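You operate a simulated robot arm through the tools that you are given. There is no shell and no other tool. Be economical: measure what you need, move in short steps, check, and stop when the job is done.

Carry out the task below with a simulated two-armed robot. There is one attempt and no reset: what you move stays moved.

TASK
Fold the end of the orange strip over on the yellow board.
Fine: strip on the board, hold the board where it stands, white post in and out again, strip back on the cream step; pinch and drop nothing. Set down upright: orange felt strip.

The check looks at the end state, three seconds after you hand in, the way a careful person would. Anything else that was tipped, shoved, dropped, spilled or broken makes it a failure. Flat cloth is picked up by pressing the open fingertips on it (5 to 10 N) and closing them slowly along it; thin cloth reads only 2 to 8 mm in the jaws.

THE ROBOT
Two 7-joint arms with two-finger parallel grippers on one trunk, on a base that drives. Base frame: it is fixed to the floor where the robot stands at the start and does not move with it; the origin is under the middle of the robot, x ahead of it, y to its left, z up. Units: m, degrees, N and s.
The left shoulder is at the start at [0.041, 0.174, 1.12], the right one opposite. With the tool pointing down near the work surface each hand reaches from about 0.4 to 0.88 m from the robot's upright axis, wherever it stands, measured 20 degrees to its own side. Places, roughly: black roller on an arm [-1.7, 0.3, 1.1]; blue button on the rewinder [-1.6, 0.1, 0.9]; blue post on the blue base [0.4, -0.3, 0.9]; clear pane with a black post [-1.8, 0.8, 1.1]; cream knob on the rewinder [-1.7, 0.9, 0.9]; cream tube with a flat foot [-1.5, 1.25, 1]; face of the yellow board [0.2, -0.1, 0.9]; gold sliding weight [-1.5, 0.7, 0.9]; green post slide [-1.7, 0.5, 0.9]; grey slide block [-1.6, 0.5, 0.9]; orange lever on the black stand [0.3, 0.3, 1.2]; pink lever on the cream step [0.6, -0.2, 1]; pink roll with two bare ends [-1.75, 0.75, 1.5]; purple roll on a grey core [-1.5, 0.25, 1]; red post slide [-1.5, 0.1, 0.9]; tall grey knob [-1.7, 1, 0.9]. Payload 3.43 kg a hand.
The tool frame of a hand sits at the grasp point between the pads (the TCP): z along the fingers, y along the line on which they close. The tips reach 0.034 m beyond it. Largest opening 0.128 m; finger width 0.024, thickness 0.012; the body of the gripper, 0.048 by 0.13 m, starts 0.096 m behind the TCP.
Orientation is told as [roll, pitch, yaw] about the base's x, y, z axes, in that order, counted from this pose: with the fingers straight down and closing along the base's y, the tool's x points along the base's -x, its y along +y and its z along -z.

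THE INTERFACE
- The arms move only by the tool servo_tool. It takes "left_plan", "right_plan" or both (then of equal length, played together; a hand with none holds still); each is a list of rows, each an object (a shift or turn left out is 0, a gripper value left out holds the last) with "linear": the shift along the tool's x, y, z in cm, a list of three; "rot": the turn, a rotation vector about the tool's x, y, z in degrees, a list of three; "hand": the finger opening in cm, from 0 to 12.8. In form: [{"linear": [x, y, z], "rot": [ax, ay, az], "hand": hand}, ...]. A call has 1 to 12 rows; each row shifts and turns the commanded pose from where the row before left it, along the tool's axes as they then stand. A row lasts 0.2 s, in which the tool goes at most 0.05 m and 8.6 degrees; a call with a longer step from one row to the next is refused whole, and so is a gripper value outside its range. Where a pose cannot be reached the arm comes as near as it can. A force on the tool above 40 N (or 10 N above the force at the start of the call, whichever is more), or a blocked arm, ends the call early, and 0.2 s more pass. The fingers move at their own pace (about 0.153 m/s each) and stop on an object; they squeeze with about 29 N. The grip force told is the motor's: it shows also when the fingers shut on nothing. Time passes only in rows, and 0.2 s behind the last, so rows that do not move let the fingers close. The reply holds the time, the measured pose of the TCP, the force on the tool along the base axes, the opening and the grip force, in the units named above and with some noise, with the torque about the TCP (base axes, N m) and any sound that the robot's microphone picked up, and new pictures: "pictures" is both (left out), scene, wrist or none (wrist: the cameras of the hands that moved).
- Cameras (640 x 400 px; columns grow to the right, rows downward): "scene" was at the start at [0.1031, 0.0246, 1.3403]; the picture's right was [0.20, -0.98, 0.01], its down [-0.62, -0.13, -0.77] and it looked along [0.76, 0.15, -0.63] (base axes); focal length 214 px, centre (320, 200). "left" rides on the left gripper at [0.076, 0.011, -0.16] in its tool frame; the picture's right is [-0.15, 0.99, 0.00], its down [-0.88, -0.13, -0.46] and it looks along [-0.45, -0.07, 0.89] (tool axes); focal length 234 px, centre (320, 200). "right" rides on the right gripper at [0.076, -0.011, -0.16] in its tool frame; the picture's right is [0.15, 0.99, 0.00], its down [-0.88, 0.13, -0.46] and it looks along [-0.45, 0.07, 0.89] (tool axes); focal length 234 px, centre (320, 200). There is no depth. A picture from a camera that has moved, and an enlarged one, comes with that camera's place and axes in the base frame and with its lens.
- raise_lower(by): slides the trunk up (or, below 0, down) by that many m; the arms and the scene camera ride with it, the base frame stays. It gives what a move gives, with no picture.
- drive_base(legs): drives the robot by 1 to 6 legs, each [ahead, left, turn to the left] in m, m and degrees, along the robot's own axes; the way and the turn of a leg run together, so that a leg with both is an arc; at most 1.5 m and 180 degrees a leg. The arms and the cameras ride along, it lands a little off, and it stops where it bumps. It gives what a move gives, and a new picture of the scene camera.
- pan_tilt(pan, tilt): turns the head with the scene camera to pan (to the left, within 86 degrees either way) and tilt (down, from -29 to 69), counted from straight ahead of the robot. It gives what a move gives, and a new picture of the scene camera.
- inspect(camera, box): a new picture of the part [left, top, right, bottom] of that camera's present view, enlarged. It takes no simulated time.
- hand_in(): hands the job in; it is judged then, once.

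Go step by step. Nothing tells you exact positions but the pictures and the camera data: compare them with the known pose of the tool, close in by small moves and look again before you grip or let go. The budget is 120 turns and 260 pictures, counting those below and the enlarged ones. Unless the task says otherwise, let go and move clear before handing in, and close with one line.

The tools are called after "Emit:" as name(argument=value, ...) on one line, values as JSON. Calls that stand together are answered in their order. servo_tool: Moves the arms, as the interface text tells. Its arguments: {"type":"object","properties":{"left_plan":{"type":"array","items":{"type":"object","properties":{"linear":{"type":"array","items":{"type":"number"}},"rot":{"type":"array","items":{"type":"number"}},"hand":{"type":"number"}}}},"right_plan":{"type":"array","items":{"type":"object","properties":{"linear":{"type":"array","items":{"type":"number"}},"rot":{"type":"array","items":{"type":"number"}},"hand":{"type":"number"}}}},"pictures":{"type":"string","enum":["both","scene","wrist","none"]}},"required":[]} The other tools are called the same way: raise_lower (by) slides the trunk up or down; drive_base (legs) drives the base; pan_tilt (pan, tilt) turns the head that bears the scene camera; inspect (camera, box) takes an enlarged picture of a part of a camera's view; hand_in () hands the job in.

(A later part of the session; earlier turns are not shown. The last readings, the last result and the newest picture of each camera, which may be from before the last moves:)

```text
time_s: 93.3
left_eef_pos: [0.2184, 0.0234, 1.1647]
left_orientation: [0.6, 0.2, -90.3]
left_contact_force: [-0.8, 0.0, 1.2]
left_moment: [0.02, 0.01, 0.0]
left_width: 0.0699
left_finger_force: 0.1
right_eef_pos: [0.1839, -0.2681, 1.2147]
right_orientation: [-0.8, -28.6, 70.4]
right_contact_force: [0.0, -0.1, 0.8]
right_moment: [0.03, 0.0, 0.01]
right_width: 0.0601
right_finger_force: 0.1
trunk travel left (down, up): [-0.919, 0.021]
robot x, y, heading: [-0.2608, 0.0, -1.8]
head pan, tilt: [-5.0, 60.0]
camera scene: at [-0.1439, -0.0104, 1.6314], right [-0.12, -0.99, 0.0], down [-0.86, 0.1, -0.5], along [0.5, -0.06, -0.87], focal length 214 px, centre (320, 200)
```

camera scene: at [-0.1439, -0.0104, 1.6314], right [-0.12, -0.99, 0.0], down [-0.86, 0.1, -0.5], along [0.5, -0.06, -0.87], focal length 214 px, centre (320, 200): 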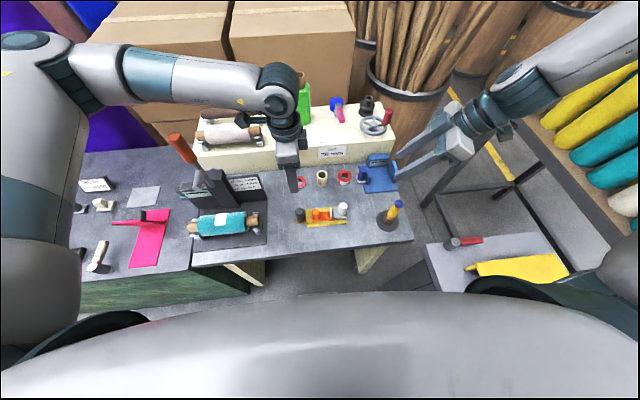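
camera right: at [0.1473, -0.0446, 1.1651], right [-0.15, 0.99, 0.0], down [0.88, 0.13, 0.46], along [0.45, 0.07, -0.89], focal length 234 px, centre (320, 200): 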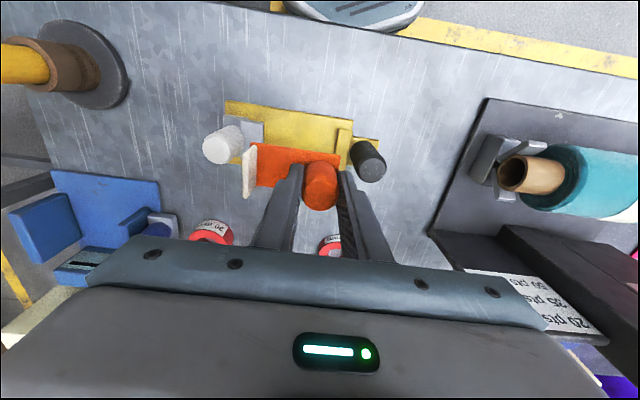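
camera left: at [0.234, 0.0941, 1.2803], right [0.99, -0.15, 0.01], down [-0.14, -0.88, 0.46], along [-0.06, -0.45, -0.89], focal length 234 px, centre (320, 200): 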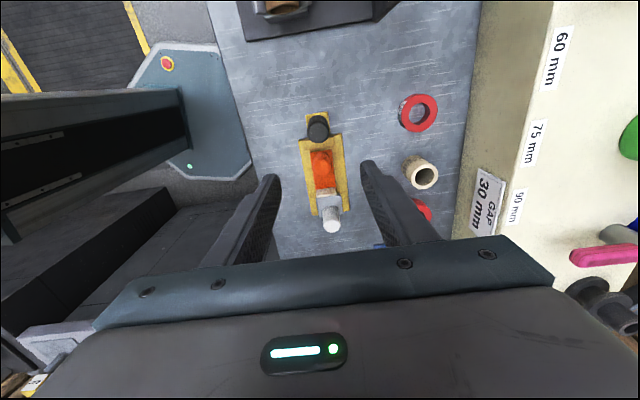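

Emit:
drive_base(legs=[[0, 0, 14]])

Emit:
servo_tool(left_plan=[{"linear": [-2.5, 0, 0]}, {"linear": [-2.5, 0, 0]}, {"linear": [-2.5, 0, 0]}, {"linear": [-2.5, 0.5, 0]}, {"linear": [-2, 0.5, 0]}], pictures="scene")

```text
time_s: 94.5
left_eef_pos: [0.2004, 0.1357, 1.1646]
left_orientation: [0.6, 0.2, -76.3]
left_contact_force: [0.3, 0.9, 0.4]
left_moment: [-0.02, 0.01, -0.03]
left_width: 0.0702
left_finger_force: 0.0
right_eef_pos: [0.235, -0.154, 1.2141]
right_orientation: [-0.8, -28.6, 84.2]
right_contact_force: [-0.2, 0.2, -0.5]
right_moment: [0.0, 0.0, 0.0]
right_width: 0.0597
right_finger_force: 0.1
trunk travel left (down, up): [-0.919, 0.021]
robot x, y, heading: [-0.2591, 0.0018, 12.1]
head pan, tilt: [-5.0, 60.0]
camera scene: at [-0.1442, 0.0165, 1.6315], right [0.12, -0.99, 0.0], down [-0.86, -0.11, -0.5], along [0.5, 0.06, -0.87], focal length 214 px, centre (320, 200)
```

scene: 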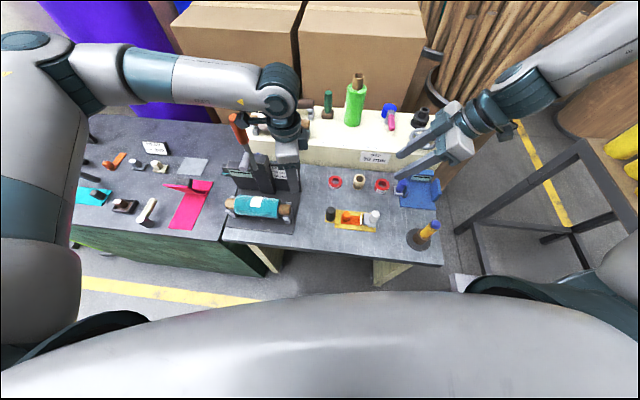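

```text
time_s: 95.8
left_eef_pos: [0.2383, 0.0215, 1.1635]
left_orientation: [0.6, 0.2, -76.3]
left_contact_force: [0.2, -0.5, 0.6]
left_moment: [0.02, 0.0, -0.01]
left_width: 0.07
left_finger_force: 0.0
right_eef_pos: [0.2359, -0.1563, 1.2139]
right_orientation: [-0.7, -28.7, 84.2]
right_contact_force: [0.4, -0.8, 0.3]
right_moment: [0.05, 0.03, -0.01]
right_width: 0.0598
right_finger_force: 0.2
trunk travel left (down, up): [-0.919, 0.021]
robot x, y, heading: [-0.2633, -0.0013, 12.1]
head pan, tilt: [-5.0, 60.0]
camera scene: at [-0.1438, 0.0156, 1.6314], right [0.12, -0.99, 0.0], down [-0.86, -0.11, -0.5], along [0.5, 0.06, -0.87], focal length 214 px, centre (320, 200)
```

scene: 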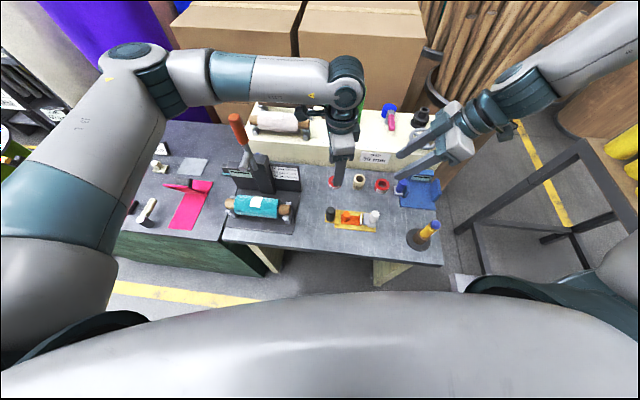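

The left hand reaches the black post easily from here. Now I'll test whether the right hand can get down at the white post.

Emit:
servo_tool(right_plan=[{"linear": [1.92, 0.32, 3.83]}, {"linear": [1.92, 0.32, 3.83]}, {"linear": [1.92, 0.32, 3.83]}, {"linear": [1.92, 0.32, 3.83]}, {"linear": [1.92, 0.32, 3.83]}, {}], pictures="scene")

Emit:
inspect(camera="scene", box=[310, 150, 438, 240])

Emit:
inspect(camera="right", box=[200, 20, 440, 170])

```text
time_s: 97.2
left_eef_pos: [0.2375, 0.0235, 1.1631]
left_orientation: [0.7, 0.3, -76.4]
left_contact_force: [0.1, 0.0, -0.7]
left_moment: [0.03, 0.01, 0.02]
left_width: 0.0699
left_finger_force: 0.2
right_eef_pos: [0.2286, -0.1583, 1.0387]
right_orientation: [-0.9, -28.6, 84.3]
right_contact_force: [-0.1, -0.4, 1.0]
right_moment: [0.01, 0.01, -0.02]
right_width: 0.06
right_finger_force: 0.0
right hand out of reach, approached as far as the arm can: row 5
trunk travel left (down, up): [-0.919, 0.021]
robot x, y, heading: [-0.26, 0.001, 12.0]
head pan, tilt: [-5.0, 60.0]
camera scene: at [-0.1454, 0.0178, 1.6315], right [0.12, -0.99, 0.0], down [-0.86, -0.11, -0.5], along [0.5, 0.06, -0.87], focal length 214 px, centre (320, 200)
```

scene: 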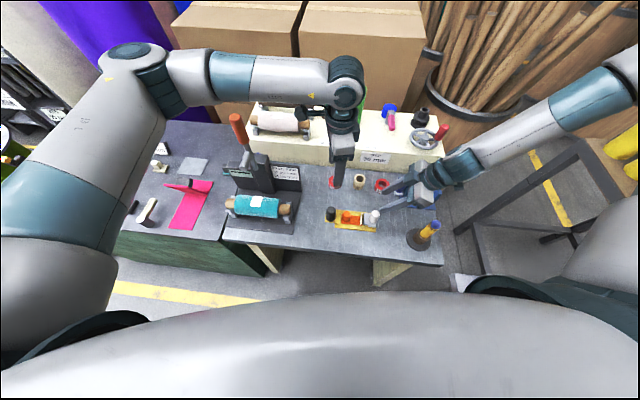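

```text
4.44 times, centred on (374, 195) of scene
camera zoom: at [-0.1454, 0.0178, 1.6315], right [0.12, -0.99, 0.0], down [-0.86, -0.11, -0.5], along [0.5, 0.06, -0.87], focal length 953 px, centre (80, 222)
```

zoom: 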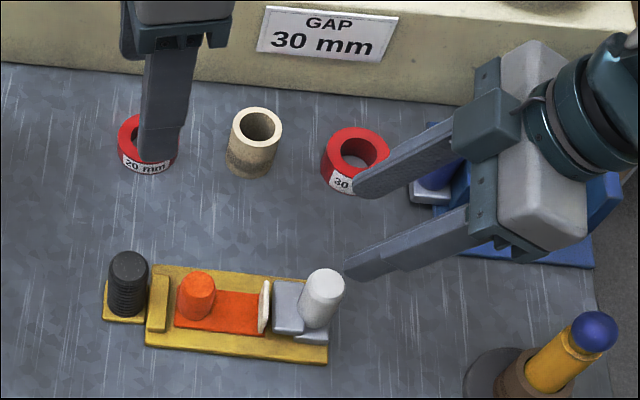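

```text
2.67 times, centred on (320, 95) of right
camera zoom: at [0.223, -0.3002, 1.1433], right [-1.0, -0.02, -0.08], down [-0.08, 0.57, 0.82], along [0.03, 0.82, -0.57], focal length 624 px, centre (320, 480)
```

zoom: 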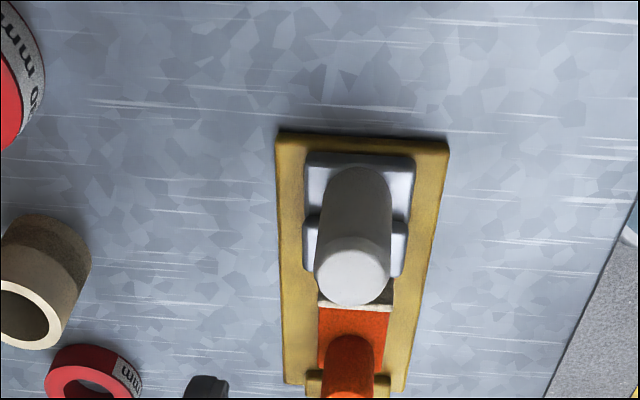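

The tilt itself seems to be the limit now. From this heading a vertical hand should work, so I'll un-tilt and set the yaw to about 65.

Emit:
servo_tool(right_plan=[{"linear": [0, 0, -2]}, {"rot": [0, 7.2, 0]}, {"rot": [0, 7.2, 0]}, {"rot": [0, 7.2, 0]}, {"rot": [0, 7.0, 0]}, {"rot": [0, 0, 6]}, {"rot": [0, 0, 6]}, {"rot": [0, 0, 6]}, {}], pictures="none")

```text
time_s: 99.2
left_eef_pos: [0.2369, 0.0236, 1.1633]
left_orientation: [0.6, 0.2, -76.2]
left_contact_force: [-1.0, 0.2, 1.5]
left_moment: [-0.01, -0.04, 0.03]
left_width: 0.0699
left_finger_force: 0.0
right_eef_pos: [0.2275, -0.1679, 1.055]
right_orientation: [-0.5, -0.2, 65.8]
right_contact_force: [0.1, 0.2, -0.2]
right_moment: [0.02, -0.02, 0.03]
right_width: 0.0601
right_finger_force: 0.1
trunk travel left (down, up): [-0.919, 0.021]
robot x, y, heading: [-0.2604, 0.0038, 12.1]
head pan, tilt: [-5.0, 60.0]
```

Emit:
servo_tool(right_plan=[{"linear": [-2, 1.05, 1.83]}, {"linear": [-2, 1.05, 1.83]}, {"linear": [-2, 1.05, 1.83]}, {}], pictures="scene")

```text
time_s: 100.2
left_eef_pos: [0.2386, 0.0226, 1.1647]
left_orientation: [0.6, 0.2, -76.3]
left_contact_force: [0.5, -0.4, 0.3]
left_moment: [0.01, 0.03, 0.02]
left_width: 0.07
left_finger_force: 0.0
right_eef_pos: [0.227, -0.1547, 1.0577]
right_orientation: [-0.6, -0.2, 65.9]
right_contact_force: [0.6, 0.5, -0.4]
right_moment: [0.0, 0.04, 0.0]
right_width: 0.0601
right_finger_force: 0.1
right hand out of reach, approached as far as the arm can: row 1, 2, 3
trunk travel left (down, up): [-0.919, 0.021]
robot x, y, heading: [-0.2594, 0.0049, 11.8]
head pan, tilt: [-5.0, 60.0]
camera scene: at [-0.1442, 0.0177, 1.6314], right [0.12, -0.99, 0.0], down [-0.86, -0.11, -0.5], along [0.5, 0.06, -0.87], focal length 214 px, centre (320, 200)
```

scene: 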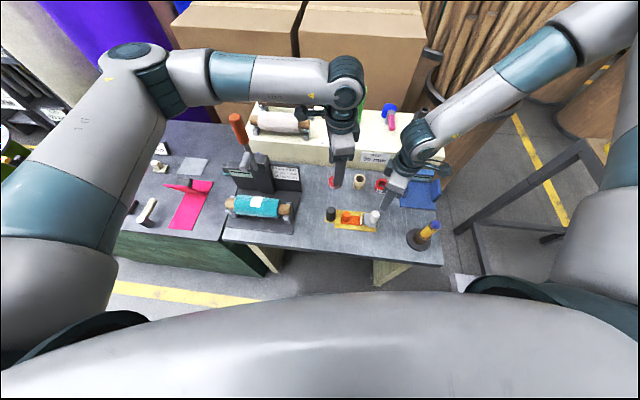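

Still limited. I'll test the right hand with yaw near 0, the orientation that worked when placing the strip.

Emit:
servo_tool(right_plan=[{"rot": [0, 0, 8.2]}, {"rot": [0, 0, 8.2]}, {"rot": [0, 0, 8.2]}, {"rot": [0, 0, 8.2]}, {"rot": [0, 0, 8.2]}, {"rot": [0, 0, 8.2]}, {"rot": [0, 0, 8.2]}, {"rot": [0, 0, 8.2]}], pictures="none")

Emit:
servo_tool(right_plan=[{"linear": [0, 1.6, 1.5]}, {"linear": [0, 1.6, 1.5]}, {"linear": [0, 1.6, 1.5]}, {}], pictures="scene")

```text
time_s: 102.0
left_eef_pos: [0.2384, 0.023, 1.1638]
left_orientation: [0.7, 0.1, -76.2]
left_contact_force: [0.6, 0.1, -0.1]
left_moment: [0.02, -0.02, 0.0]
left_width: 0.0701
left_finger_force: 0.1
right_eef_pos: [0.228, -0.1544, 1.0594]
right_orientation: [-0.2, -0.7, 0.1]
right_contact_force: [1.2, 0.2, -0.1]
right_moment: [-0.04, 0.0, -0.01]
right_width: 0.0601
right_finger_force: 0.2
trunk travel left (down, up): [-0.919, 0.021]
robot x, y, heading: [-0.2608, 0.0036, 11.9]
head pan, tilt: [-5.0, 60.0]
```

```text
time_s: 103.0
left_eef_pos: [0.2392, 0.0229, 1.1641]
left_orientation: [0.6, 0.2, -76.3]
left_contact_force: [0.1, 0.6, -0.7]
left_moment: [-0.02, 0.02, -0.01]
left_width: 0.0699
left_finger_force: 0.1
right_eef_pos: [0.2292, -0.153, 1.0592]
right_orientation: [0.0, -0.7, 0.2]
right_contact_force: [-0.4, 0.1, -1.0]
right_moment: [-0.01, 0.02, -0.02]
right_width: 0.06
right_finger_force: 0.0
right hand out of reach, approached as far as the arm can: row 1, 2, 3
trunk travel left (down, up): [-0.919, 0.021]
robot x, y, heading: [-0.2575, 0.0008, 12.3]
head pan, tilt: [-5.0, 60.0]
camera scene: at [-0.1445, 0.0175, 1.6315], right [0.12, -0.99, 0.0], down [-0.86, -0.11, -0.5], along [0.5, 0.06, -0.87], focal length 214 px, centre (320, 200)
```

scene: 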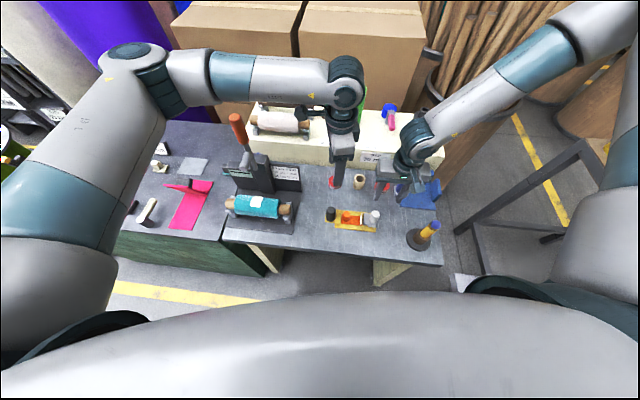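

The trunk height seems to be what blocks the right arm low down; it worked before with the trunk 20 cm lower and a heading near 24. I'll turn 10° more left and check that the left hand can still cross to the black post.

Emit:
servo_tool(right_plan=[{"linear": [0, -2, -2]}, {"linear": [0, -2, -2]}, {"linear": [0, -2, -2]}, {"linear": [0, -2, -2]}], pictures="none")

Emit:
drive_base(legs=[[0, 0, 10]])

Emit:
servo_tool(left_plan=[{"linear": [-2.5, 0, 0]}, {"linear": [-2.5, 0, 0]}, {"linear": [-2.5, 0, 0]}, {"linear": [-1.3, 0, 0]}, {}], pictures="scene")

```text
time_s: 104.0
left_eef_pos: [0.2365, 0.0209, 1.1637]
left_orientation: [0.7, 0.2, -76.2]
left_contact_force: [1.2, -0.6, 0.4]
left_moment: [0.03, 0.01, -0.01]
left_width: 0.0701
left_finger_force: 0.0
right_eef_pos: [0.226, -0.2339, 1.1398]
right_orientation: [0.0, -0.7, 0.3]
right_contact_force: [0.1, -1.2, 0.1]
right_moment: [0.03, -0.03, 0.0]
right_width: 0.0598
right_finger_force: 0.1
trunk travel left (down, up): [-0.919, 0.021]
robot x, y, heading: [-0.2628, 0.0005, 12.1]
head pan, tilt: [-5.0, 60.0]
```

```text
time_s: 105.0
left_eef_pos: [0.228, 0.1059, 1.1623]
left_orientation: [0.6, 0.2, -66.3]
left_contact_force: [-0.3, -0.3, 0.3]
left_moment: [0.0, 0.02, -0.03]
left_width: 0.0701
left_finger_force: 0.0
right_eef_pos: [0.2599, -0.1481, 1.1392]
right_orientation: [0.1, -0.6, 10.2]
right_contact_force: [-1.0, 0.1, -0.2]
right_moment: [0.0, 0.03, 0.03]
right_width: 0.0598
right_finger_force: 0.1
trunk travel left (down, up): [-0.919, 0.021]
robot x, y, heading: [-0.2639, -0.0001, 22.1]
head pan, tilt: [-5.0, 60.0]
camera scene: at [-0.1489, 0.0347, 1.6315], right [0.29, -0.96, 0.0], down [-0.83, -0.25, -0.5], along [0.48, 0.15, -0.87], focal length 214 px, centre (320, 200)
```

scene: 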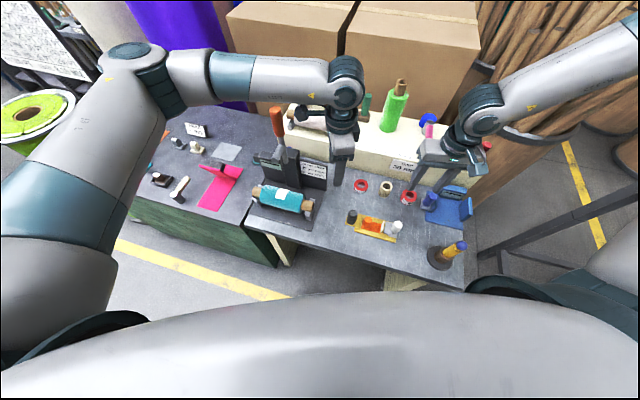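

```text
time_s: 106.2
left_eef_pos: [0.2611, 0.0276, 1.163]
left_orientation: [0.6, 0.2, -66.5]
left_contact_force: [-0.1, 0.4, -0.2]
left_moment: [-0.01, 0.04, -0.02]
left_width: 0.0699
left_finger_force: 0.0
right_eef_pos: [0.2594, -0.1471, 1.1397]
right_orientation: [0.0, -0.6, 10.3]
right_contact_force: [-0.7, 0.8, 0.4]
right_moment: [0.0, -0.03, 0.02]
right_width: 0.0597
right_finger_force: 0.1
trunk travel left (down, up): [-0.919, 0.021]
robot x, y, heading: [-0.2574, 0.0011, 22.0]
head pan, tilt: [-5.0, 60.0]
camera scene: at [-0.1493, 0.0365, 1.6315], right [0.29, -0.96, 0.0], down [-0.83, -0.25, -0.5], along [0.48, 0.15, -0.87], focal length 214 px, centre (320, 200)
```

scene: 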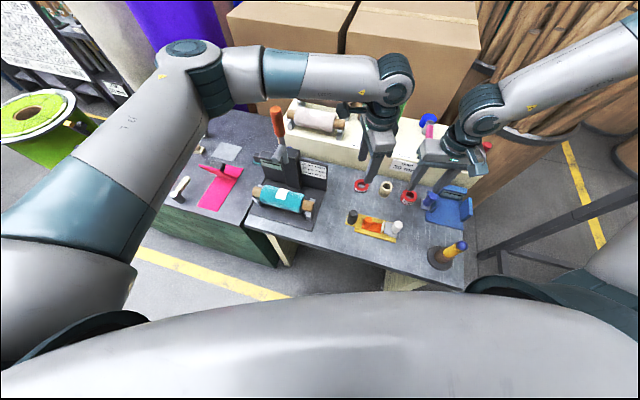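

The left still reaches across. Testing the right hand downward at this heading before changing the trunk.

Emit:
servo_tool(right_plan=[{"rot": [0, 0, 5]}, {"rot": [0, 0, 5]}, {"linear": [0.9, 0.2, 2.5]}, {"linear": [0.9, 0.2, 2.5]}, {"linear": [0.9, 0.2, 2.5]}, {"linear": [0.9, 0.2, 2.5]}, {"linear": [0, 1, 2.5]}, {}], pictures="none")

```text
time_s: 108.0
left_eef_pos: [0.261, 0.0251, 1.1643]
left_orientation: [0.7, 0.2, -66.4]
left_contact_force: [-1.6, -0.6, -0.8]
left_moment: [0.02, 0.02, -0.01]
left_width: 0.0702
left_finger_force: 0.0
right_eef_pos: [0.2268, -0.1331, 1.0219]
right_orientation: [0.2, -0.6, 0.1]
right_contact_force: [-0.1, -0.4, 0.1]
right_moment: [0.02, 0.03, -0.01]
right_width: 0.0601
right_finger_force: 0.0
right hand out of reach, approached as far as the arm can: row 7
trunk travel left (down, up): [-0.919, 0.021]
robot x, y, heading: [-0.2584, -0.0028, 21.9]
head pan, tilt: [-5.0, 60.0]
```

The right hand now gets lower but is limited at about z 1.02. The left elbow has about 15 cm clearance from the lever here, so I'll lift both hands and lower the trunk 15 cm.

Emit:
servo_tool(left_plan=[{"linear": [0, 0, -2]}, {"linear": [0, 0, -2]}, {"linear": [0, 0, -2]}, {}, {}], right_plan=[{"linear": [0, 0, -3]}, {"linear": [0, 0, -3]}, {"linear": [0, 0, -3]}, {"linear": [0, 0, -3]}, {"linear": [0, 0, -3]}], pictures="none")

Emit:
raise_lower(by=-0.15)

Emit:
servo_tool(right_plan=[{"linear": [0, 0.5, 0]}, {"linear": [0, 1.5, 0.5]}, {"linear": [0, 1.5, 1]}, {}], pictures="scene")

```text
time_s: 109.2
left_eef_pos: [0.2586, 0.0267, 1.223]
left_orientation: [0.7, 0.1, -66.3]
left_contact_force: [-0.7, 0.1, 0.4]
left_moment: [0.0, -0.01, -0.06]
left_width: 0.07
left_finger_force: 0.0
right_eef_pos: [0.2237, -0.133, 1.1718]
right_orientation: [0.1, -0.7, 0.2]
right_contact_force: [-0.3, 0.2, 0.6]
right_moment: [0.06, 0.0, -0.01]
right_width: 0.0602
right_finger_force: 0.0
trunk travel left (down, up): [-0.919, 0.021]
robot x, y, heading: [-0.2593, -0.0005, 22.1]
head pan, tilt: [-5.0, 60.0]
```

```text
time_s: 111.0
left_eef_pos: [0.2588, 0.0294, 1.0721]
left_orientation: [0.6, 0.2, -66.3]
left_contact_force: [0.2, 0.2, -0.4]
left_moment: [-0.01, -0.01, 0.01]
left_width: 0.07
left_finger_force: 0.1
right_eef_pos: [0.2271, -0.1333, 1.0216]
right_orientation: [0.2, -0.7, 0.1]
right_contact_force: [0.2, -0.2, -0.4]
right_moment: [0.03, 0.01, 0.0]
right_width: 0.06
right_finger_force: 0.0
trunk travel left (down, up): [-0.769, 0.171]
robot x, y, heading: [-0.2602, 0.0012, 21.8]
head pan, tilt: [-5.0, 60.0]
```

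```text
time_s: 112.0
left_eef_pos: [0.2587, 0.0277, 1.073]
left_orientation: [0.7, 0.2, -66.4]
left_contact_force: [-0.9, -0.8, 0.1]
left_moment: [0.02, 0.02, -0.02]
left_width: 0.0699
left_finger_force: 0.1
right_eef_pos: [0.2262, -0.0972, 1.005]
right_orientation: [0.1, -0.7, 0.2]
right_contact_force: [0.7, -0.1, 0.5]
right_moment: [-0.03, 0.0, 0.0]
right_width: 0.06
right_finger_force: 0.2
trunk travel left (down, up): [-0.769, 0.171]
robot x, y, heading: [-0.2585, 0.004, 21.9]
head pan, tilt: [-5.0, 60.0]
camera scene: at [-0.1499, 0.036, 1.4815], right [0.29, -0.96, 0.0], down [-0.83, -0.25, -0.5], along [0.48, 0.15, -0.87], focal length 214 px, centre (320, 200)
```

scene: 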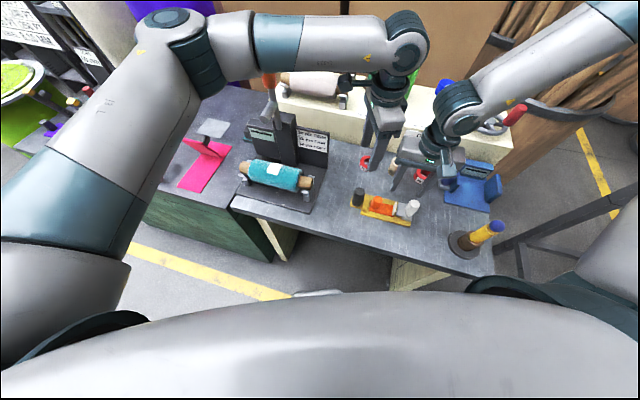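

The right hand can now reach far enough inward. I'll move it back, then yaw the left to −90 over the black post and lower it.

Emit:
servo_tool(right_plan=[{"linear": [0, -2, 0]}, {"linear": [0, -2, 0]}, {"linear": [0, -2, 0]}, {"linear": [0, -1, 0]}], left_plan=[{"rot": [0, 0, 6]}, {"rot": [0, 0, 6]}, {"rot": [0, 0, 6]}, {"rot": [0, 0, 5.8]}], pictures="none")

Emit:
servo_tool(left_plan=[{"linear": [-0.2, -1.7, 1]}, {"linear": [-0.2, -1.7, 2]}, {"linear": [0, 0, 2]}, {"linear": [0, 0, 2]}, {}], pictures="scene")

Emit:
inspect(camera="left", box=[220, 80, 412, 200])

```text
time_s: 113.0
left_eef_pos: [0.2602, 0.028, 1.073]
left_orientation: [0.6, 0.2, -66.4]
left_contact_force: [-0.4, 0.9, 0.3]
left_moment: [-0.03, -0.02, 0.0]
left_width: 0.07
left_finger_force: 0.1
left hand out of reach, approached as far as the arm can: row 1, 2, 3, 4
right_eef_pos: [0.2266, -0.1665, 1.0067]
right_orientation: [0.1, -0.7, 0.2]
right_contact_force: [0.0, 0.5, -1.2]
right_moment: [0.01, -0.03, 0.0]
right_width: 0.06
right_finger_force: 0.0
trunk travel left (down, up): [-0.769, 0.171]
robot x, y, heading: [-0.2605, 0.0014, 21.9]
head pan, tilt: [-5.0, 60.0]
```

```text
time_s: 114.2
left_eef_pos: [0.2311, 0.0113, 1.0034]
left_orientation: [0.6, 0.2, -66.4]
left_contact_force: [-0.6, -0.6, -1.0]
left_moment: [-0.01, 0.01, -0.03]
left_width: 0.07
left_finger_force: 0.1
right_eef_pos: [0.2262, -0.1666, 1.0055]
right_orientation: [0.2, -0.7, 0.2]
right_contact_force: [0.5, -0.8, 0.2]
right_moment: [-0.01, 0.01, -0.03]
right_width: 0.0599
right_finger_force: 0.0
trunk travel left (down, up): [-0.769, 0.171]
robot x, y, heading: [-0.258, -0.001, 21.8]
head pan, tilt: [-5.0, 60.0]
camera scene: at [-0.1497, 0.0366, 1.4815], right [0.29, -0.96, 0.0], down [-0.83, -0.25, -0.5], along [0.48, 0.15, -0.87], focal length 214 px, centre (320, 200)
```

scene: 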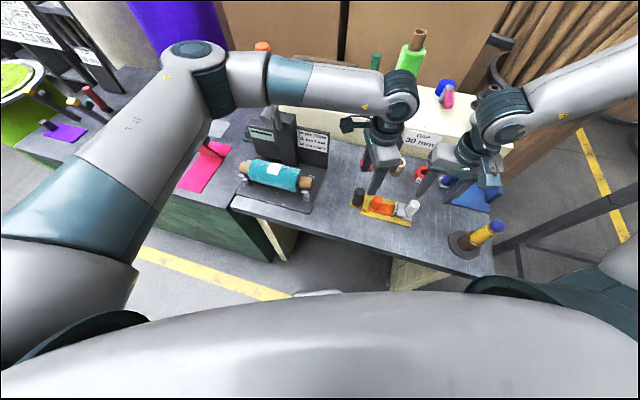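

```text
3.33 times, centred on (316, 140) of left
camera zoom: at [0.2097, 0.0837, 1.1633], right [0.96, 0.26, 0.01], down [0.23, -0.86, 0.45], along [0.13, -0.43, -0.89], focal length 781 px, centre (333, 400)
```

zoom: 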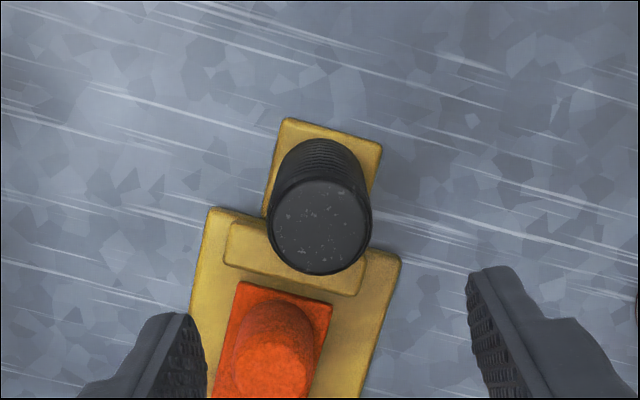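

The left can't yaw past −66 here (−88 relative), which is fine for the round post. I'll give the right hand a near-parallel yaw of about 95 so the two gripper bodies stay apart.

Emit:
servo_tool(right_plan=[{"rot": [0, 0, -7.9]}, {"rot": [0, 0, -7.9]}, {"rot": [0, 0, -7.9]}, {"rot": [0, 0, -7.9]}, {"rot": [0, 0, -7.9]}, {"rot": [0, 0, -7.9]}, {"rot": [0, 0, -7.9]}, {"rot": [0, 0, -7.9]}, {"rot": [0, 0, -7.9]}, {"rot": [0, 0, -7.9]}, {"rot": [0, 0, -7.9]}, {"rot": [0, 0, -7.9]}], pictures="none")

Emit:
servo_tool(right_plan=[{"linear": [-1.5, 0, 0]}, {"linear": [-1.5, 0, 0]}, {"linear": [-1.5, 0, 0]}, {"linear": [-1.5, 0, 0]}, {}], pictures="scene")

```text
time_s: 116.8
left_eef_pos: [0.2309, 0.0149, 1.0031]
left_orientation: [0.7, -0.1, -66.3]
left_contact_force: [0.0, 0.7, 0.0]
left_moment: [-0.09, 0.02, -0.02]
left_width: 0.0698
left_finger_force: 0.0
right_eef_pos: [0.2246, -0.1631, 1.0072]
right_orientation: [-0.9, 0.2, 95.1]
right_contact_force: [-1.0, 1.4, 0.0]
right_moment: [-0.05, -0.03, -0.01]
right_width: 0.0601
right_finger_force: 0.3
trunk travel left (down, up): [-0.769, 0.171]
robot x, y, heading: [-0.2591, -0.0008, 22.0]
head pan, tilt: [-5.0, 60.0]
```

```text
time_s: 118.0
left_eef_pos: [0.2306, 0.0103, 1.0027]
left_orientation: [0.6, 0.0, -66.4]
left_contact_force: [-0.3, 0.5, 0.4]
left_moment: [-0.02, 0.01, -0.01]
left_width: 0.0699
left_finger_force: 0.0
right_eef_pos: [0.2197, -0.1068, 1.0078]
right_orientation: [-0.7, 0.0, 95.0]
right_contact_force: [-0.1, -0.6, 0.0]
right_moment: [0.0, 0.03, 0.01]
right_width: 0.0603
right_finger_force: 0.1
trunk travel left (down, up): [-0.769, 0.171]
robot x, y, heading: [-0.2617, 0.0013, 22.2]
head pan, tilt: [-5.0, 60.0]
camera scene: at [-0.1499, 0.0371, 1.4815], right [0.29, -0.96, 0.0], down [-0.83, -0.25, -0.5], along [0.48, 0.15, -0.87], focal length 214 px, centre (320, 200)
```

scene: 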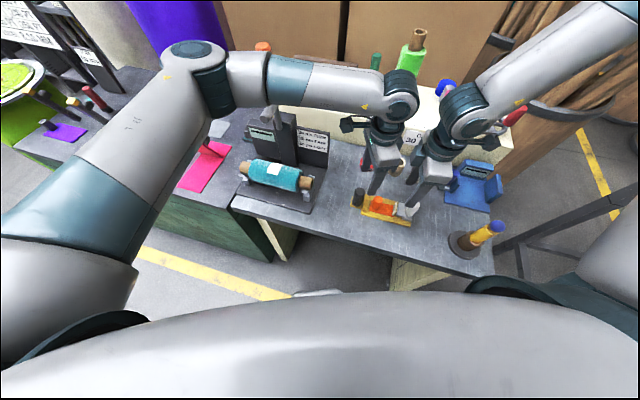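

Both hands clear each other. Now the right hand backs off and the left lowers onto the black post.

Emit:
servo_tool(right_plan=[{"linear": [2.0, 0, 0]}, {"linear": [2.0, 0, 0]}, {}, {}, {}, {}], left_plan=[{"linear": [0.8, 0, 0]}, {"linear": [0.7, 0, 1]}, {"linear": [0, 0, 2]}, {"linear": [0, 0, 3]}, {"linear": [0, 0, 3]}, {}], pictures="none")

Emit:
inspect(camera="left", box=[220, 100, 412, 220])

Emit:
inspect(camera="scene", box=[330, 150, 458, 240])

```text
time_s: 119.4
left_eef_pos: [0.2252, 0.0253, 0.9131]
left_orientation: [0.5, 0.0, -66.4]
left_contact_force: [0.5, 0.5, 0.3]
left_moment: [-0.03, 0.02, 0.0]
left_width: 0.0701
left_finger_force: 0.0
right_eef_pos: [0.2232, -0.1455, 1.0083]
right_orientation: [-0.7, 0.1, 94.8]
right_contact_force: [0.1, 0.4, -0.3]
right_moment: [0.05, 0.0, 0.0]
right_width: 0.0602
right_finger_force: 0.0
trunk travel left (down, up): [-0.769, 0.171]
robot x, y, heading: [-0.2589, 0.0001, 21.7]
head pan, tilt: [-5.0, 60.0]
```

```text
3.33 times, centred on (316, 160) of left
camera zoom: at [0.2041, 0.0987, 1.0722], right [0.96, 0.26, 0.01], down [0.23, -0.86, 0.45], along [0.13, -0.43, -0.89], focal length 781 px, centre (333, 333)
```

zoom: 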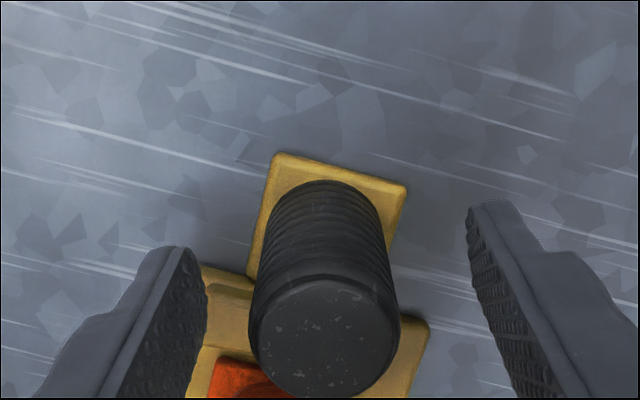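

```text
4.44 times, centred on (394, 195) of scene
camera zoom: at [-0.1495, 0.0368, 1.4815], right [0.29, -0.96, 0.0], down [-0.83, -0.25, -0.5], along [0.48, 0.15, -0.87], focal length 953 px, centre (-9, 222)
```

zoom: 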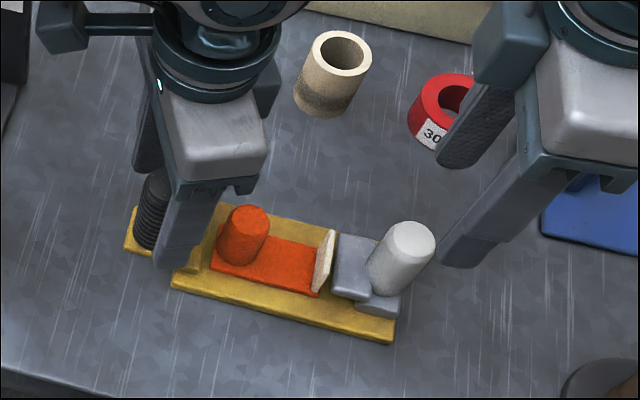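

Centred within about 2.5 mm; I'll correct that and close the left hand on the post.

Emit:
servo_tool(left_plan=[{"linear": [0, -0.25, 0], "hand": 5.5}, {"hand": 4.6}, {"hand": 4.0}, {"hand": 3.6}, {"hand": 3.2}, {"hand": 2.8}, {}], pictures="none")

Emit:
inspect(camera="right", box=[200, 60, 440, 210])

Emit:
inspect(camera="scene", box=[330, 150, 458, 240])

```text
time_s: 121.0
left_eef_pos: [0.2235, 0.0258, 0.9138]
left_orientation: [0.7, 0.2, -66.5]
left_contact_force: [-0.6, 0.0, 3.3]
left_moment: [-0.77, 0.42, -0.05]
left_width: 0.0333
left_finger_force: 29.4
right_eef_pos: [0.2229, -0.1452, 1.0076]
right_orientation: [-0.7, 0.0, 94.9]
right_contact_force: [0.0, 0.6, 0.1]
right_moment: [0.0, -0.01, 0.02]
right_width: 0.06
right_finger_force: 0.1
trunk travel left (down, up): [-0.769, 0.171]
robot x, y, heading: [-0.2609, 0.002, 22.2]
head pan, tilt: [-5.0, 60.0]
```

```text
2.67 times, centred on (320, 135) of right
camera zoom: at [0.2385, -0.2194, 1.1683], right [-0.97, -0.23, -0.01], down [-0.21, 0.87, 0.45], along [-0.09, 0.44, -0.89], focal length 624 px, centre (320, 373)
```

zoom: 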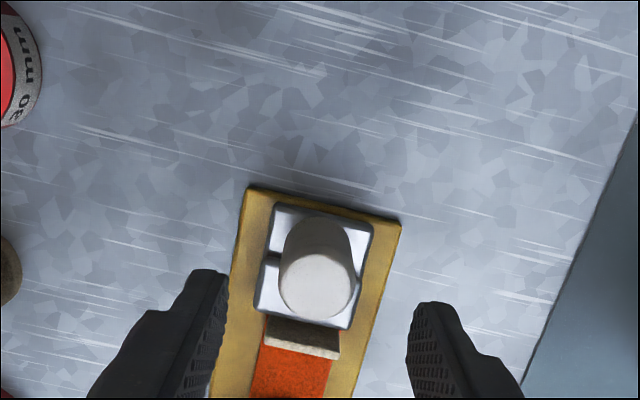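

```text
4.44 times, centred on (394, 195) of scene
camera zoom: at [-0.1498, 0.037, 1.4815], right [0.29, -0.96, 0.0], down [-0.83, -0.25, -0.5], along [0.48, 0.15, -0.87], focal length 953 px, centre (-9, 222)
```

zoom: 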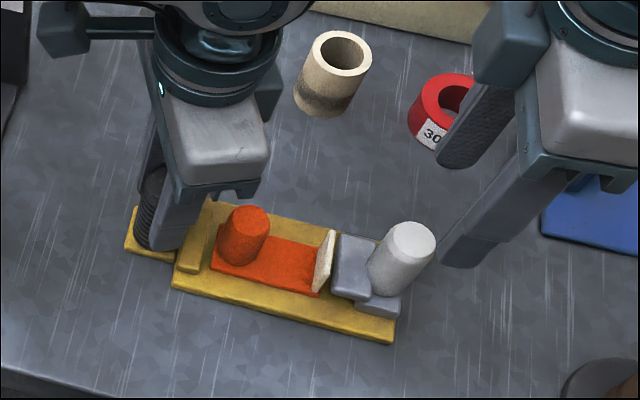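

The board is held again and hasn't shifted. The white post measures (0.2245, −0.1415), aligned with the right fingers. Lowering the right hand around it.

Emit:
servo_tool(right_plan=[{"linear": [-0.4, 0, 2]}, {"linear": [0, 0, 2]}, {"linear": [0, 0, 2]}, {"linear": [0, 0, 2]}, {}], pictures="none")

Emit:
inspect(camera="right", box=[200, 80, 440, 230])

Emit:
inspect(camera="scene", box=[330, 150, 458, 240])

```text
time_s: 122.2
left_eef_pos: [0.2236, 0.0245, 0.9136]
left_orientation: [0.6, 0.0, -66.4]
left_contact_force: [-0.6, -0.1, 6.0]
left_moment: [-0.51, 0.5, -0.14]
left_width: 0.0334
left_finger_force: 29.1
right_eef_pos: [0.2235, -0.1429, 0.9272]
right_orientation: [-0.7, 0.0, 94.9]
right_contact_force: [-0.1, 0.0, 1.0]
right_moment: [-0.02, -0.02, 0.0]
right_width: 0.0599
right_finger_force: 0.1
trunk travel left (down, up): [-0.769, 0.171]
robot x, y, heading: [-0.2557, 0.0025, 22.0]
head pan, tilt: [-5.0, 60.0]
```

```text
2.67 times, centred on (320, 155) of right
camera zoom: at [0.2393, -0.2172, 1.0876], right [-0.97, -0.23, -0.01], down [-0.21, 0.87, 0.45], along [-0.09, 0.44, -0.89], focal length 624 px, centre (320, 320)
```

zoom: 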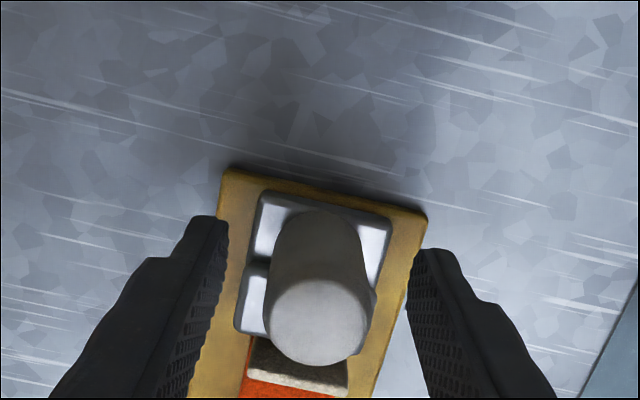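

```text
4.44 times, centred on (394, 195) of scene
camera zoom: at [-0.1502, 0.0369, 1.4815], right [0.29, -0.96, 0.0], down [-0.83, -0.25, -0.5], along [0.48, 0.15, -0.87], focal length 953 px, centre (-9, 222)
```

zoom: 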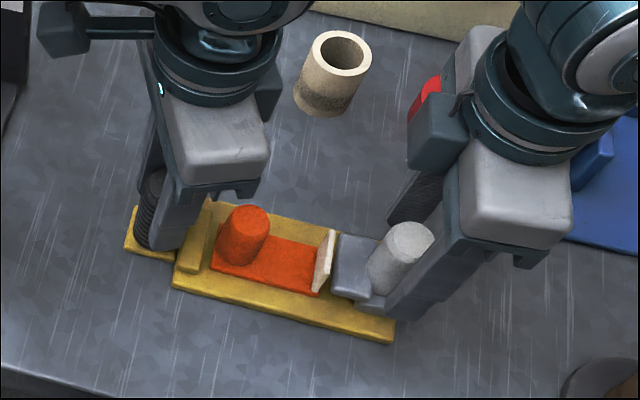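

Well centred. Closing the right hand on the white post.

Emit:
servo_tool(right_plan=[{"hand": 4.6}, {"hand": 4.0}, {"hand": 3.5}, {"hand": 3.0}, {"hand": 2.5}, {}], pictures="none")

Emit:
inspect(camera="scene", box=[330, 150, 458, 240])

```text
time_s: 123.6
left_eef_pos: [0.2222, 0.0249, 0.9126]
left_orientation: [0.5, 0.1, -66.4]
left_contact_force: [0.3, -0.2, 6.6]
left_moment: [-0.17, 0.97, -0.12]
left_width: 0.0336
left_finger_force: 29.3
right_eef_pos: [0.2243, -0.1444, 0.9278]
right_orientation: [-0.7, 0.0, 95.0]
right_contact_force: [-0.8, 0.1, -0.2]
right_moment: [-0.27, -0.38, 0.09]
right_width: 0.0308
right_finger_force: 29.0
trunk travel left (down, up): [-0.769, 0.171]
robot x, y, heading: [-0.2584, 0.002, 21.9]
head pan, tilt: [-5.0, 60.0]
```

```text
4.44 times, centred on (394, 195) of scene
camera zoom: at [-0.1501, 0.0369, 1.4815], right [0.29, -0.96, 0.0], down [-0.83, -0.25, -0.5], along [0.48, 0.15, -0.87], focal length 953 px, centre (-9, 222)
```

zoom: 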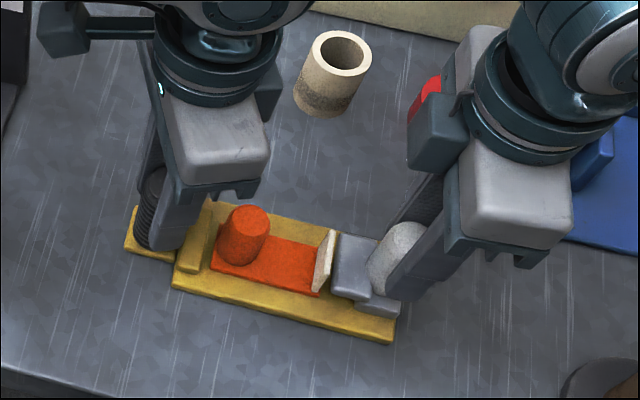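

Gripped. Now sliding the white post inward in small steps, watching the flap.

Emit:
servo_tool(right_plan=[{"linear": [-0.4, -0.03, 0]}, {"linear": [-0.4, -0.03, 0]}, {"linear": [-0.4, -0.03, 0]}, {"linear": [-0.3, -0.03, 0]}, {}], pictures="none")

Emit:
inspect(camera="scene", box=[350, 180, 430, 230])

```text
time_s: 124.8
left_eef_pos: [0.2237, 0.0258, 0.9133]
left_orientation: [0.7, 0.3, -66.4]
left_contact_force: [1.0, 2.2, 4.8]
left_moment: [-0.17, 0.27, -0.06]
left_width: 0.0336
left_finger_force: 29.1
right_eef_pos: [0.2244, -0.1285, 0.9272]
right_orientation: [-0.7, -0.1, 94.8]
right_contact_force: [0.7, -4.1, 7.4]
right_moment: [-0.34, 0.34, 0.07]
right_width: 0.0309
right_finger_force: 28.6
trunk travel left (down, up): [-0.769, 0.171]
robot x, y, heading: [-0.2619, 0.0014, 22.0]
head pan, tilt: [-5.0, 60.0]
```

```text
8.00 times, centred on (390, 205) of scene
camera zoom: at [-0.1504, 0.0367, 1.4816], right [0.29, -0.96, 0.0], down [-0.83, -0.25, -0.5], along [0.48, 0.15, -0.87], focal length 1716 px, centre (-240, 160)
```

zoom: 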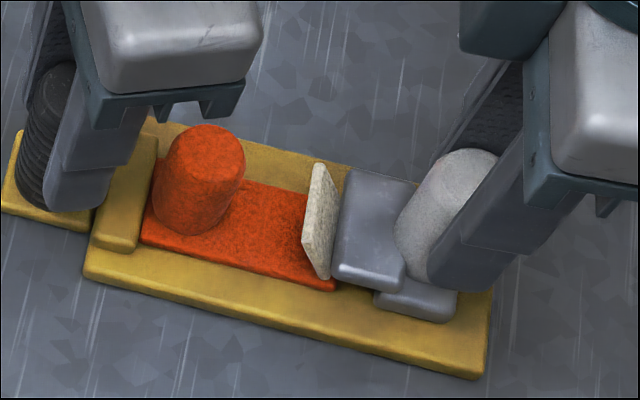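

The slide moves smoothly and its plate has reached the flap. Continuing inward.

Emit:
servo_tool(right_plan=[{"linear": [-0.3, -0.03, 0]}, {"linear": [-0.3, -0.03, 0]}, {"linear": [-0.3, -0.03, 0]}, {"linear": [-0.3, -0.03, 0]}, {}], pictures="none")

Emit:
inspect(camera="scene", box=[350, 180, 430, 230])

```text
time_s: 126.0
left_eef_pos: [0.2224, 0.0252, 0.9118]
left_orientation: [0.8, 0.1, -66.4]
left_contact_force: [2.0, 1.2, 0.3]
left_moment: [-0.06, 0.33, -0.03]
left_width: 0.0334
left_finger_force: 29.3
right_eef_pos: [0.2233, -0.1153, 0.9269]
right_orientation: [-0.7, -0.1, 94.9]
right_contact_force: [-0.9, -3.0, 15.9]
right_moment: [0.04, 0.46, 0.09]
right_width: 0.0312
right_finger_force: 29.1
trunk travel left (down, up): [-0.769, 0.171]
robot x, y, heading: [-0.2575, -0.0013, 22.1]
head pan, tilt: [-5.0, 60.0]
```

```text
8.00 times, centred on (390, 205) of scene
camera zoom: at [-0.1506, 0.0369, 1.4816], right [0.29, -0.96, 0.0], down [-0.83, -0.25, -0.5], along [0.48, 0.15, -0.87], focal length 1716 px, centre (-240, 160)
```

zoom: 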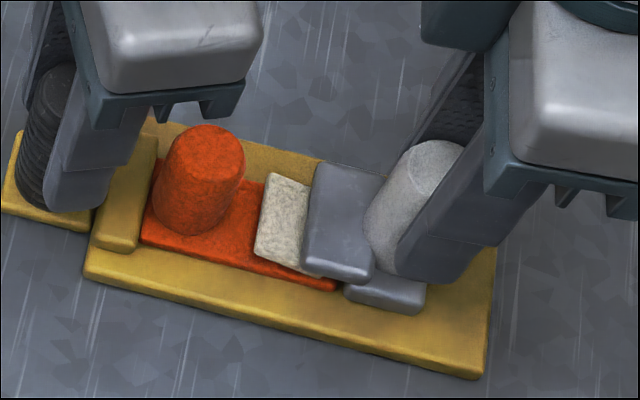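

The flap is folding over. Continuing to press it flat.

Emit:
servo_tool(right_plan=[{"linear": [-0.3, -0.03, 0]}, {"linear": [-0.3, -0.03, 0]}, {"linear": [-0.3, -0.03, 0]}, {"linear": [-0.3, -0.03, 0]}, {}], pictures="none")

Emit:
inspect(camera="scene", box=[350, 180, 430, 230])

```text
time_s: 127.2
left_eef_pos: [0.2231, 0.0241, 0.9114]
left_orientation: [0.6, 0.2, -66.5]
left_contact_force: [0.2, 10.1, 3.5]
left_moment: [0.08, 0.31, -0.07]
left_width: 0.033
left_finger_force: 28.6
right_eef_pos: [0.2238, -0.1022, 0.9269]
right_orientation: [-0.7, -0.2, 95.1]
right_contact_force: [-2.7, -7.1, 1.4]
right_moment: [0.0, 0.33, 0.04]
right_width: 0.0314
right_finger_force: 29.0
trunk travel left (down, up): [-0.769, 0.171]
robot x, y, heading: [-0.258, 0.0027, 22.1]
head pan, tilt: [-5.0, 60.0]
```

```text
8.00 times, centred on (390, 205) of scene
camera zoom: at [-0.1498, 0.0374, 1.4813], right [0.29, -0.96, 0.0], down [-0.83, -0.25, -0.5], along [0.48, 0.15, -0.87], focal length 1716 px, centre (-240, 160)
```

zoom: 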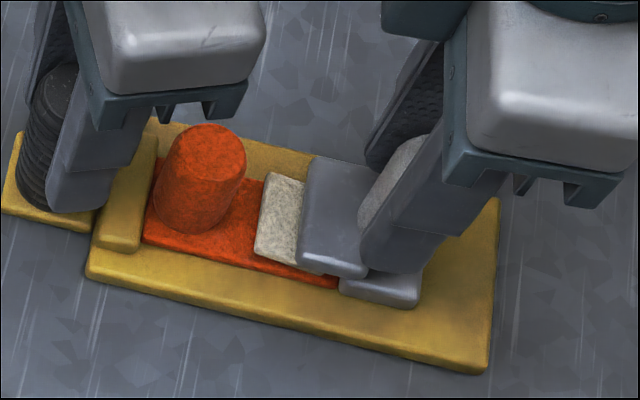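

The slide has reached the strip's end and the flap lies flat. Now I'll pull the white post back out in steps, checking the board.

Emit:
servo_tool(right_plan=[{"linear": [0.3, 0.03, 0]}, {"linear": [0.4, 0.03, 0]}, {"linear": [0.4, 0.03, 0]}, {"linear": [0.4, 0.03, 0]}, {"linear": [0.4, 0.03, 0]}, {}], pictures="none")

Emit:
inspect(camera="scene", box=[350, 180, 430, 230])

```text
time_s: 128.6
left_eef_pos: [0.2228, 0.0247, 0.9108]
left_orientation: [0.5, 0.1, -66.4]
left_contact_force: [-1.6, -8.4, 3.2]
left_moment: [-0.65, 0.05, -0.15]
left_width: 0.0335
left_finger_force: 28.8
right_eef_pos: [0.2252, -0.122, 0.9264]
right_orientation: [-0.7, 0.1, 95.0]
right_contact_force: [1.9, 3.5, 3.0]
right_moment: [0.53, 0.33, 0.04]
right_width: 0.031
right_finger_force: 29.2
trunk travel left (down, up): [-0.769, 0.171]
robot x, y, heading: [-0.2594, -0.0015, 21.8]
head pan, tilt: [-5.0, 60.0]
```

```text
8.00 times, centred on (390, 205) of scene
camera zoom: at [-0.1498, 0.0362, 1.4816], right [0.29, -0.96, 0.0], down [-0.83, -0.25, -0.5], along [0.48, 0.15, -0.87], focal length 1716 px, centre (-240, 160)
```

zoom: 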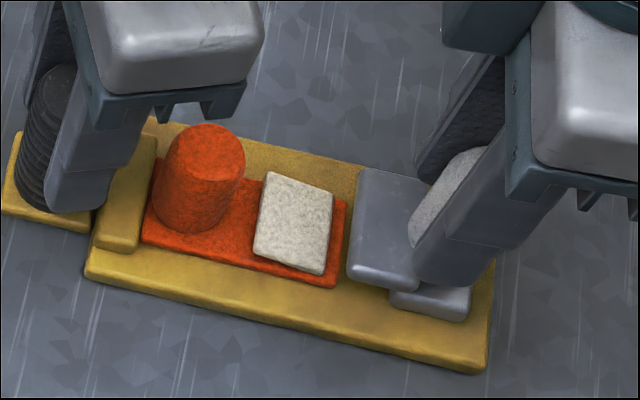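

The end is folded flat and stays down. I'll pull the slide the remaining bit out to where it stood.

Emit:
servo_tool(right_plan=[{"linear": [0.3, 0.03, 0]}, {"linear": [0.3, 0.03, 0]}, {"linear": [0.2, 0.02, 0]}, {}], pictures="none")

Emit:
inspect(camera="scene", box=[330, 150, 458, 240])

```text
time_s: 129.6
left_eef_pos: [0.2218, 0.0245, 0.9125]
left_orientation: [0.5, 0.2, -66.4]
left_contact_force: [-4.1, -5.4, 4.7]
left_moment: [-0.51, 0.18, -0.3]
left_width: 0.0333
left_finger_force: 29.0
right_eef_pos: [0.2244, -0.1313, 0.9267]
right_orientation: [-0.7, -0.1, 94.9]
right_contact_force: [5.7, 1.9, 3.8]
right_moment: [0.4, 0.15, -0.1]
right_width: 0.031
right_finger_force: 28.6
trunk travel left (down, up): [-0.769, 0.171]
robot x, y, heading: [-0.2604, -0.0001, 21.9]
head pan, tilt: [-5.0, 60.0]
```

```text
4.44 times, centred on (394, 195) of scene
camera zoom: at [-0.15, 0.0362, 1.4816], right [0.29, -0.96, 0.0], down [-0.83, -0.25, -0.5], along [0.48, 0.15, -0.87], focal length 953 px, centre (-9, 222)
```

zoom: 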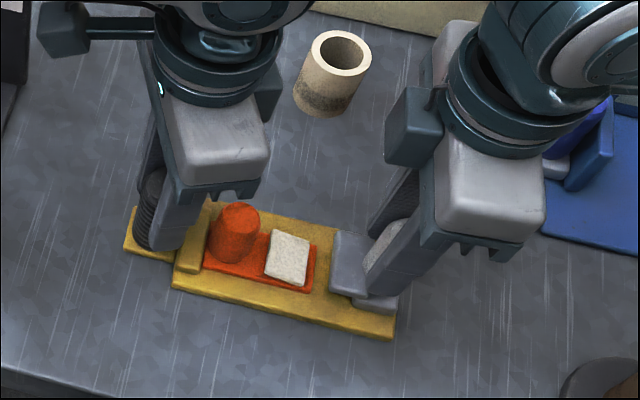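

Almost exactly where it was. A last 3 mm, then release the white post and lift the right hand clear.

Emit:
servo_tool(right_plan=[{"linear": [0.15, 0.01, 0]}, {"linear": [0.15, 0.01, 0]}, {"linear": [0, 0, 0]}, {"hand": 3.6}, {"hand": 4.5}, {"hand": 6}, {"linear": [0, 0, -1]}, {"linear": [0, 0, -2]}, {"linear": [0, 0, -3]}, {"linear": [0, 0, -3]}, {"linear": [0, 0, -3]}], pictures="none")

Emit:
inspect(camera="scene", box=[330, 150, 458, 240])

```text
time_s: 132.0
left_eef_pos: [0.2225, 0.0247, 0.9123]
left_orientation: [0.6, 0.2, -66.4]
left_contact_force: [-1.1, 2.8, 7.8]
left_moment: [-0.49, 0.57, 0.05]
left_width: 0.0334
left_finger_force: 28.9
right_eef_pos: [0.2168, -0.1404, 1.0255]
right_orientation: [-1.1, 0.0, 94.7]
right_contact_force: [-0.6, 0.9, 0.2]
right_moment: [0.01, 0.0, 0.0]
right_width: 0.0604
right_finger_force: 0.3
right hand out of reach, approached as far as the arm can: row 11
trunk travel left (down, up): [-0.769, 0.171]
robot x, y, heading: [-0.2588, 0.0019, 22.2]
head pan, tilt: [-5.0, 60.0]
```

```text
4.44 times, centred on (394, 195) of scene
camera zoom: at [-0.15, 0.0368, 1.4815], right [0.29, -0.96, 0.0], down [-0.83, -0.25, -0.5], along [0.48, 0.15, -0.87], focal length 953 px, centre (-9, 222)
```

zoom: 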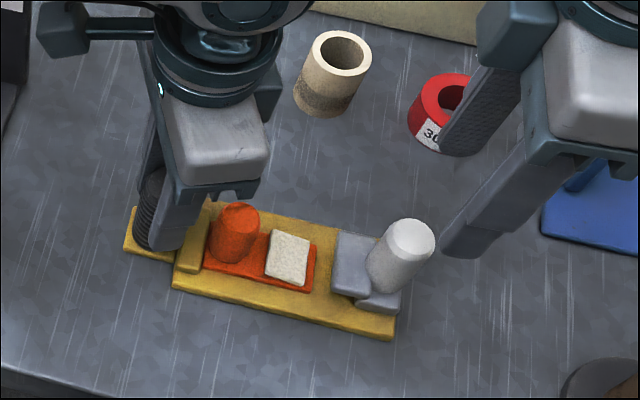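

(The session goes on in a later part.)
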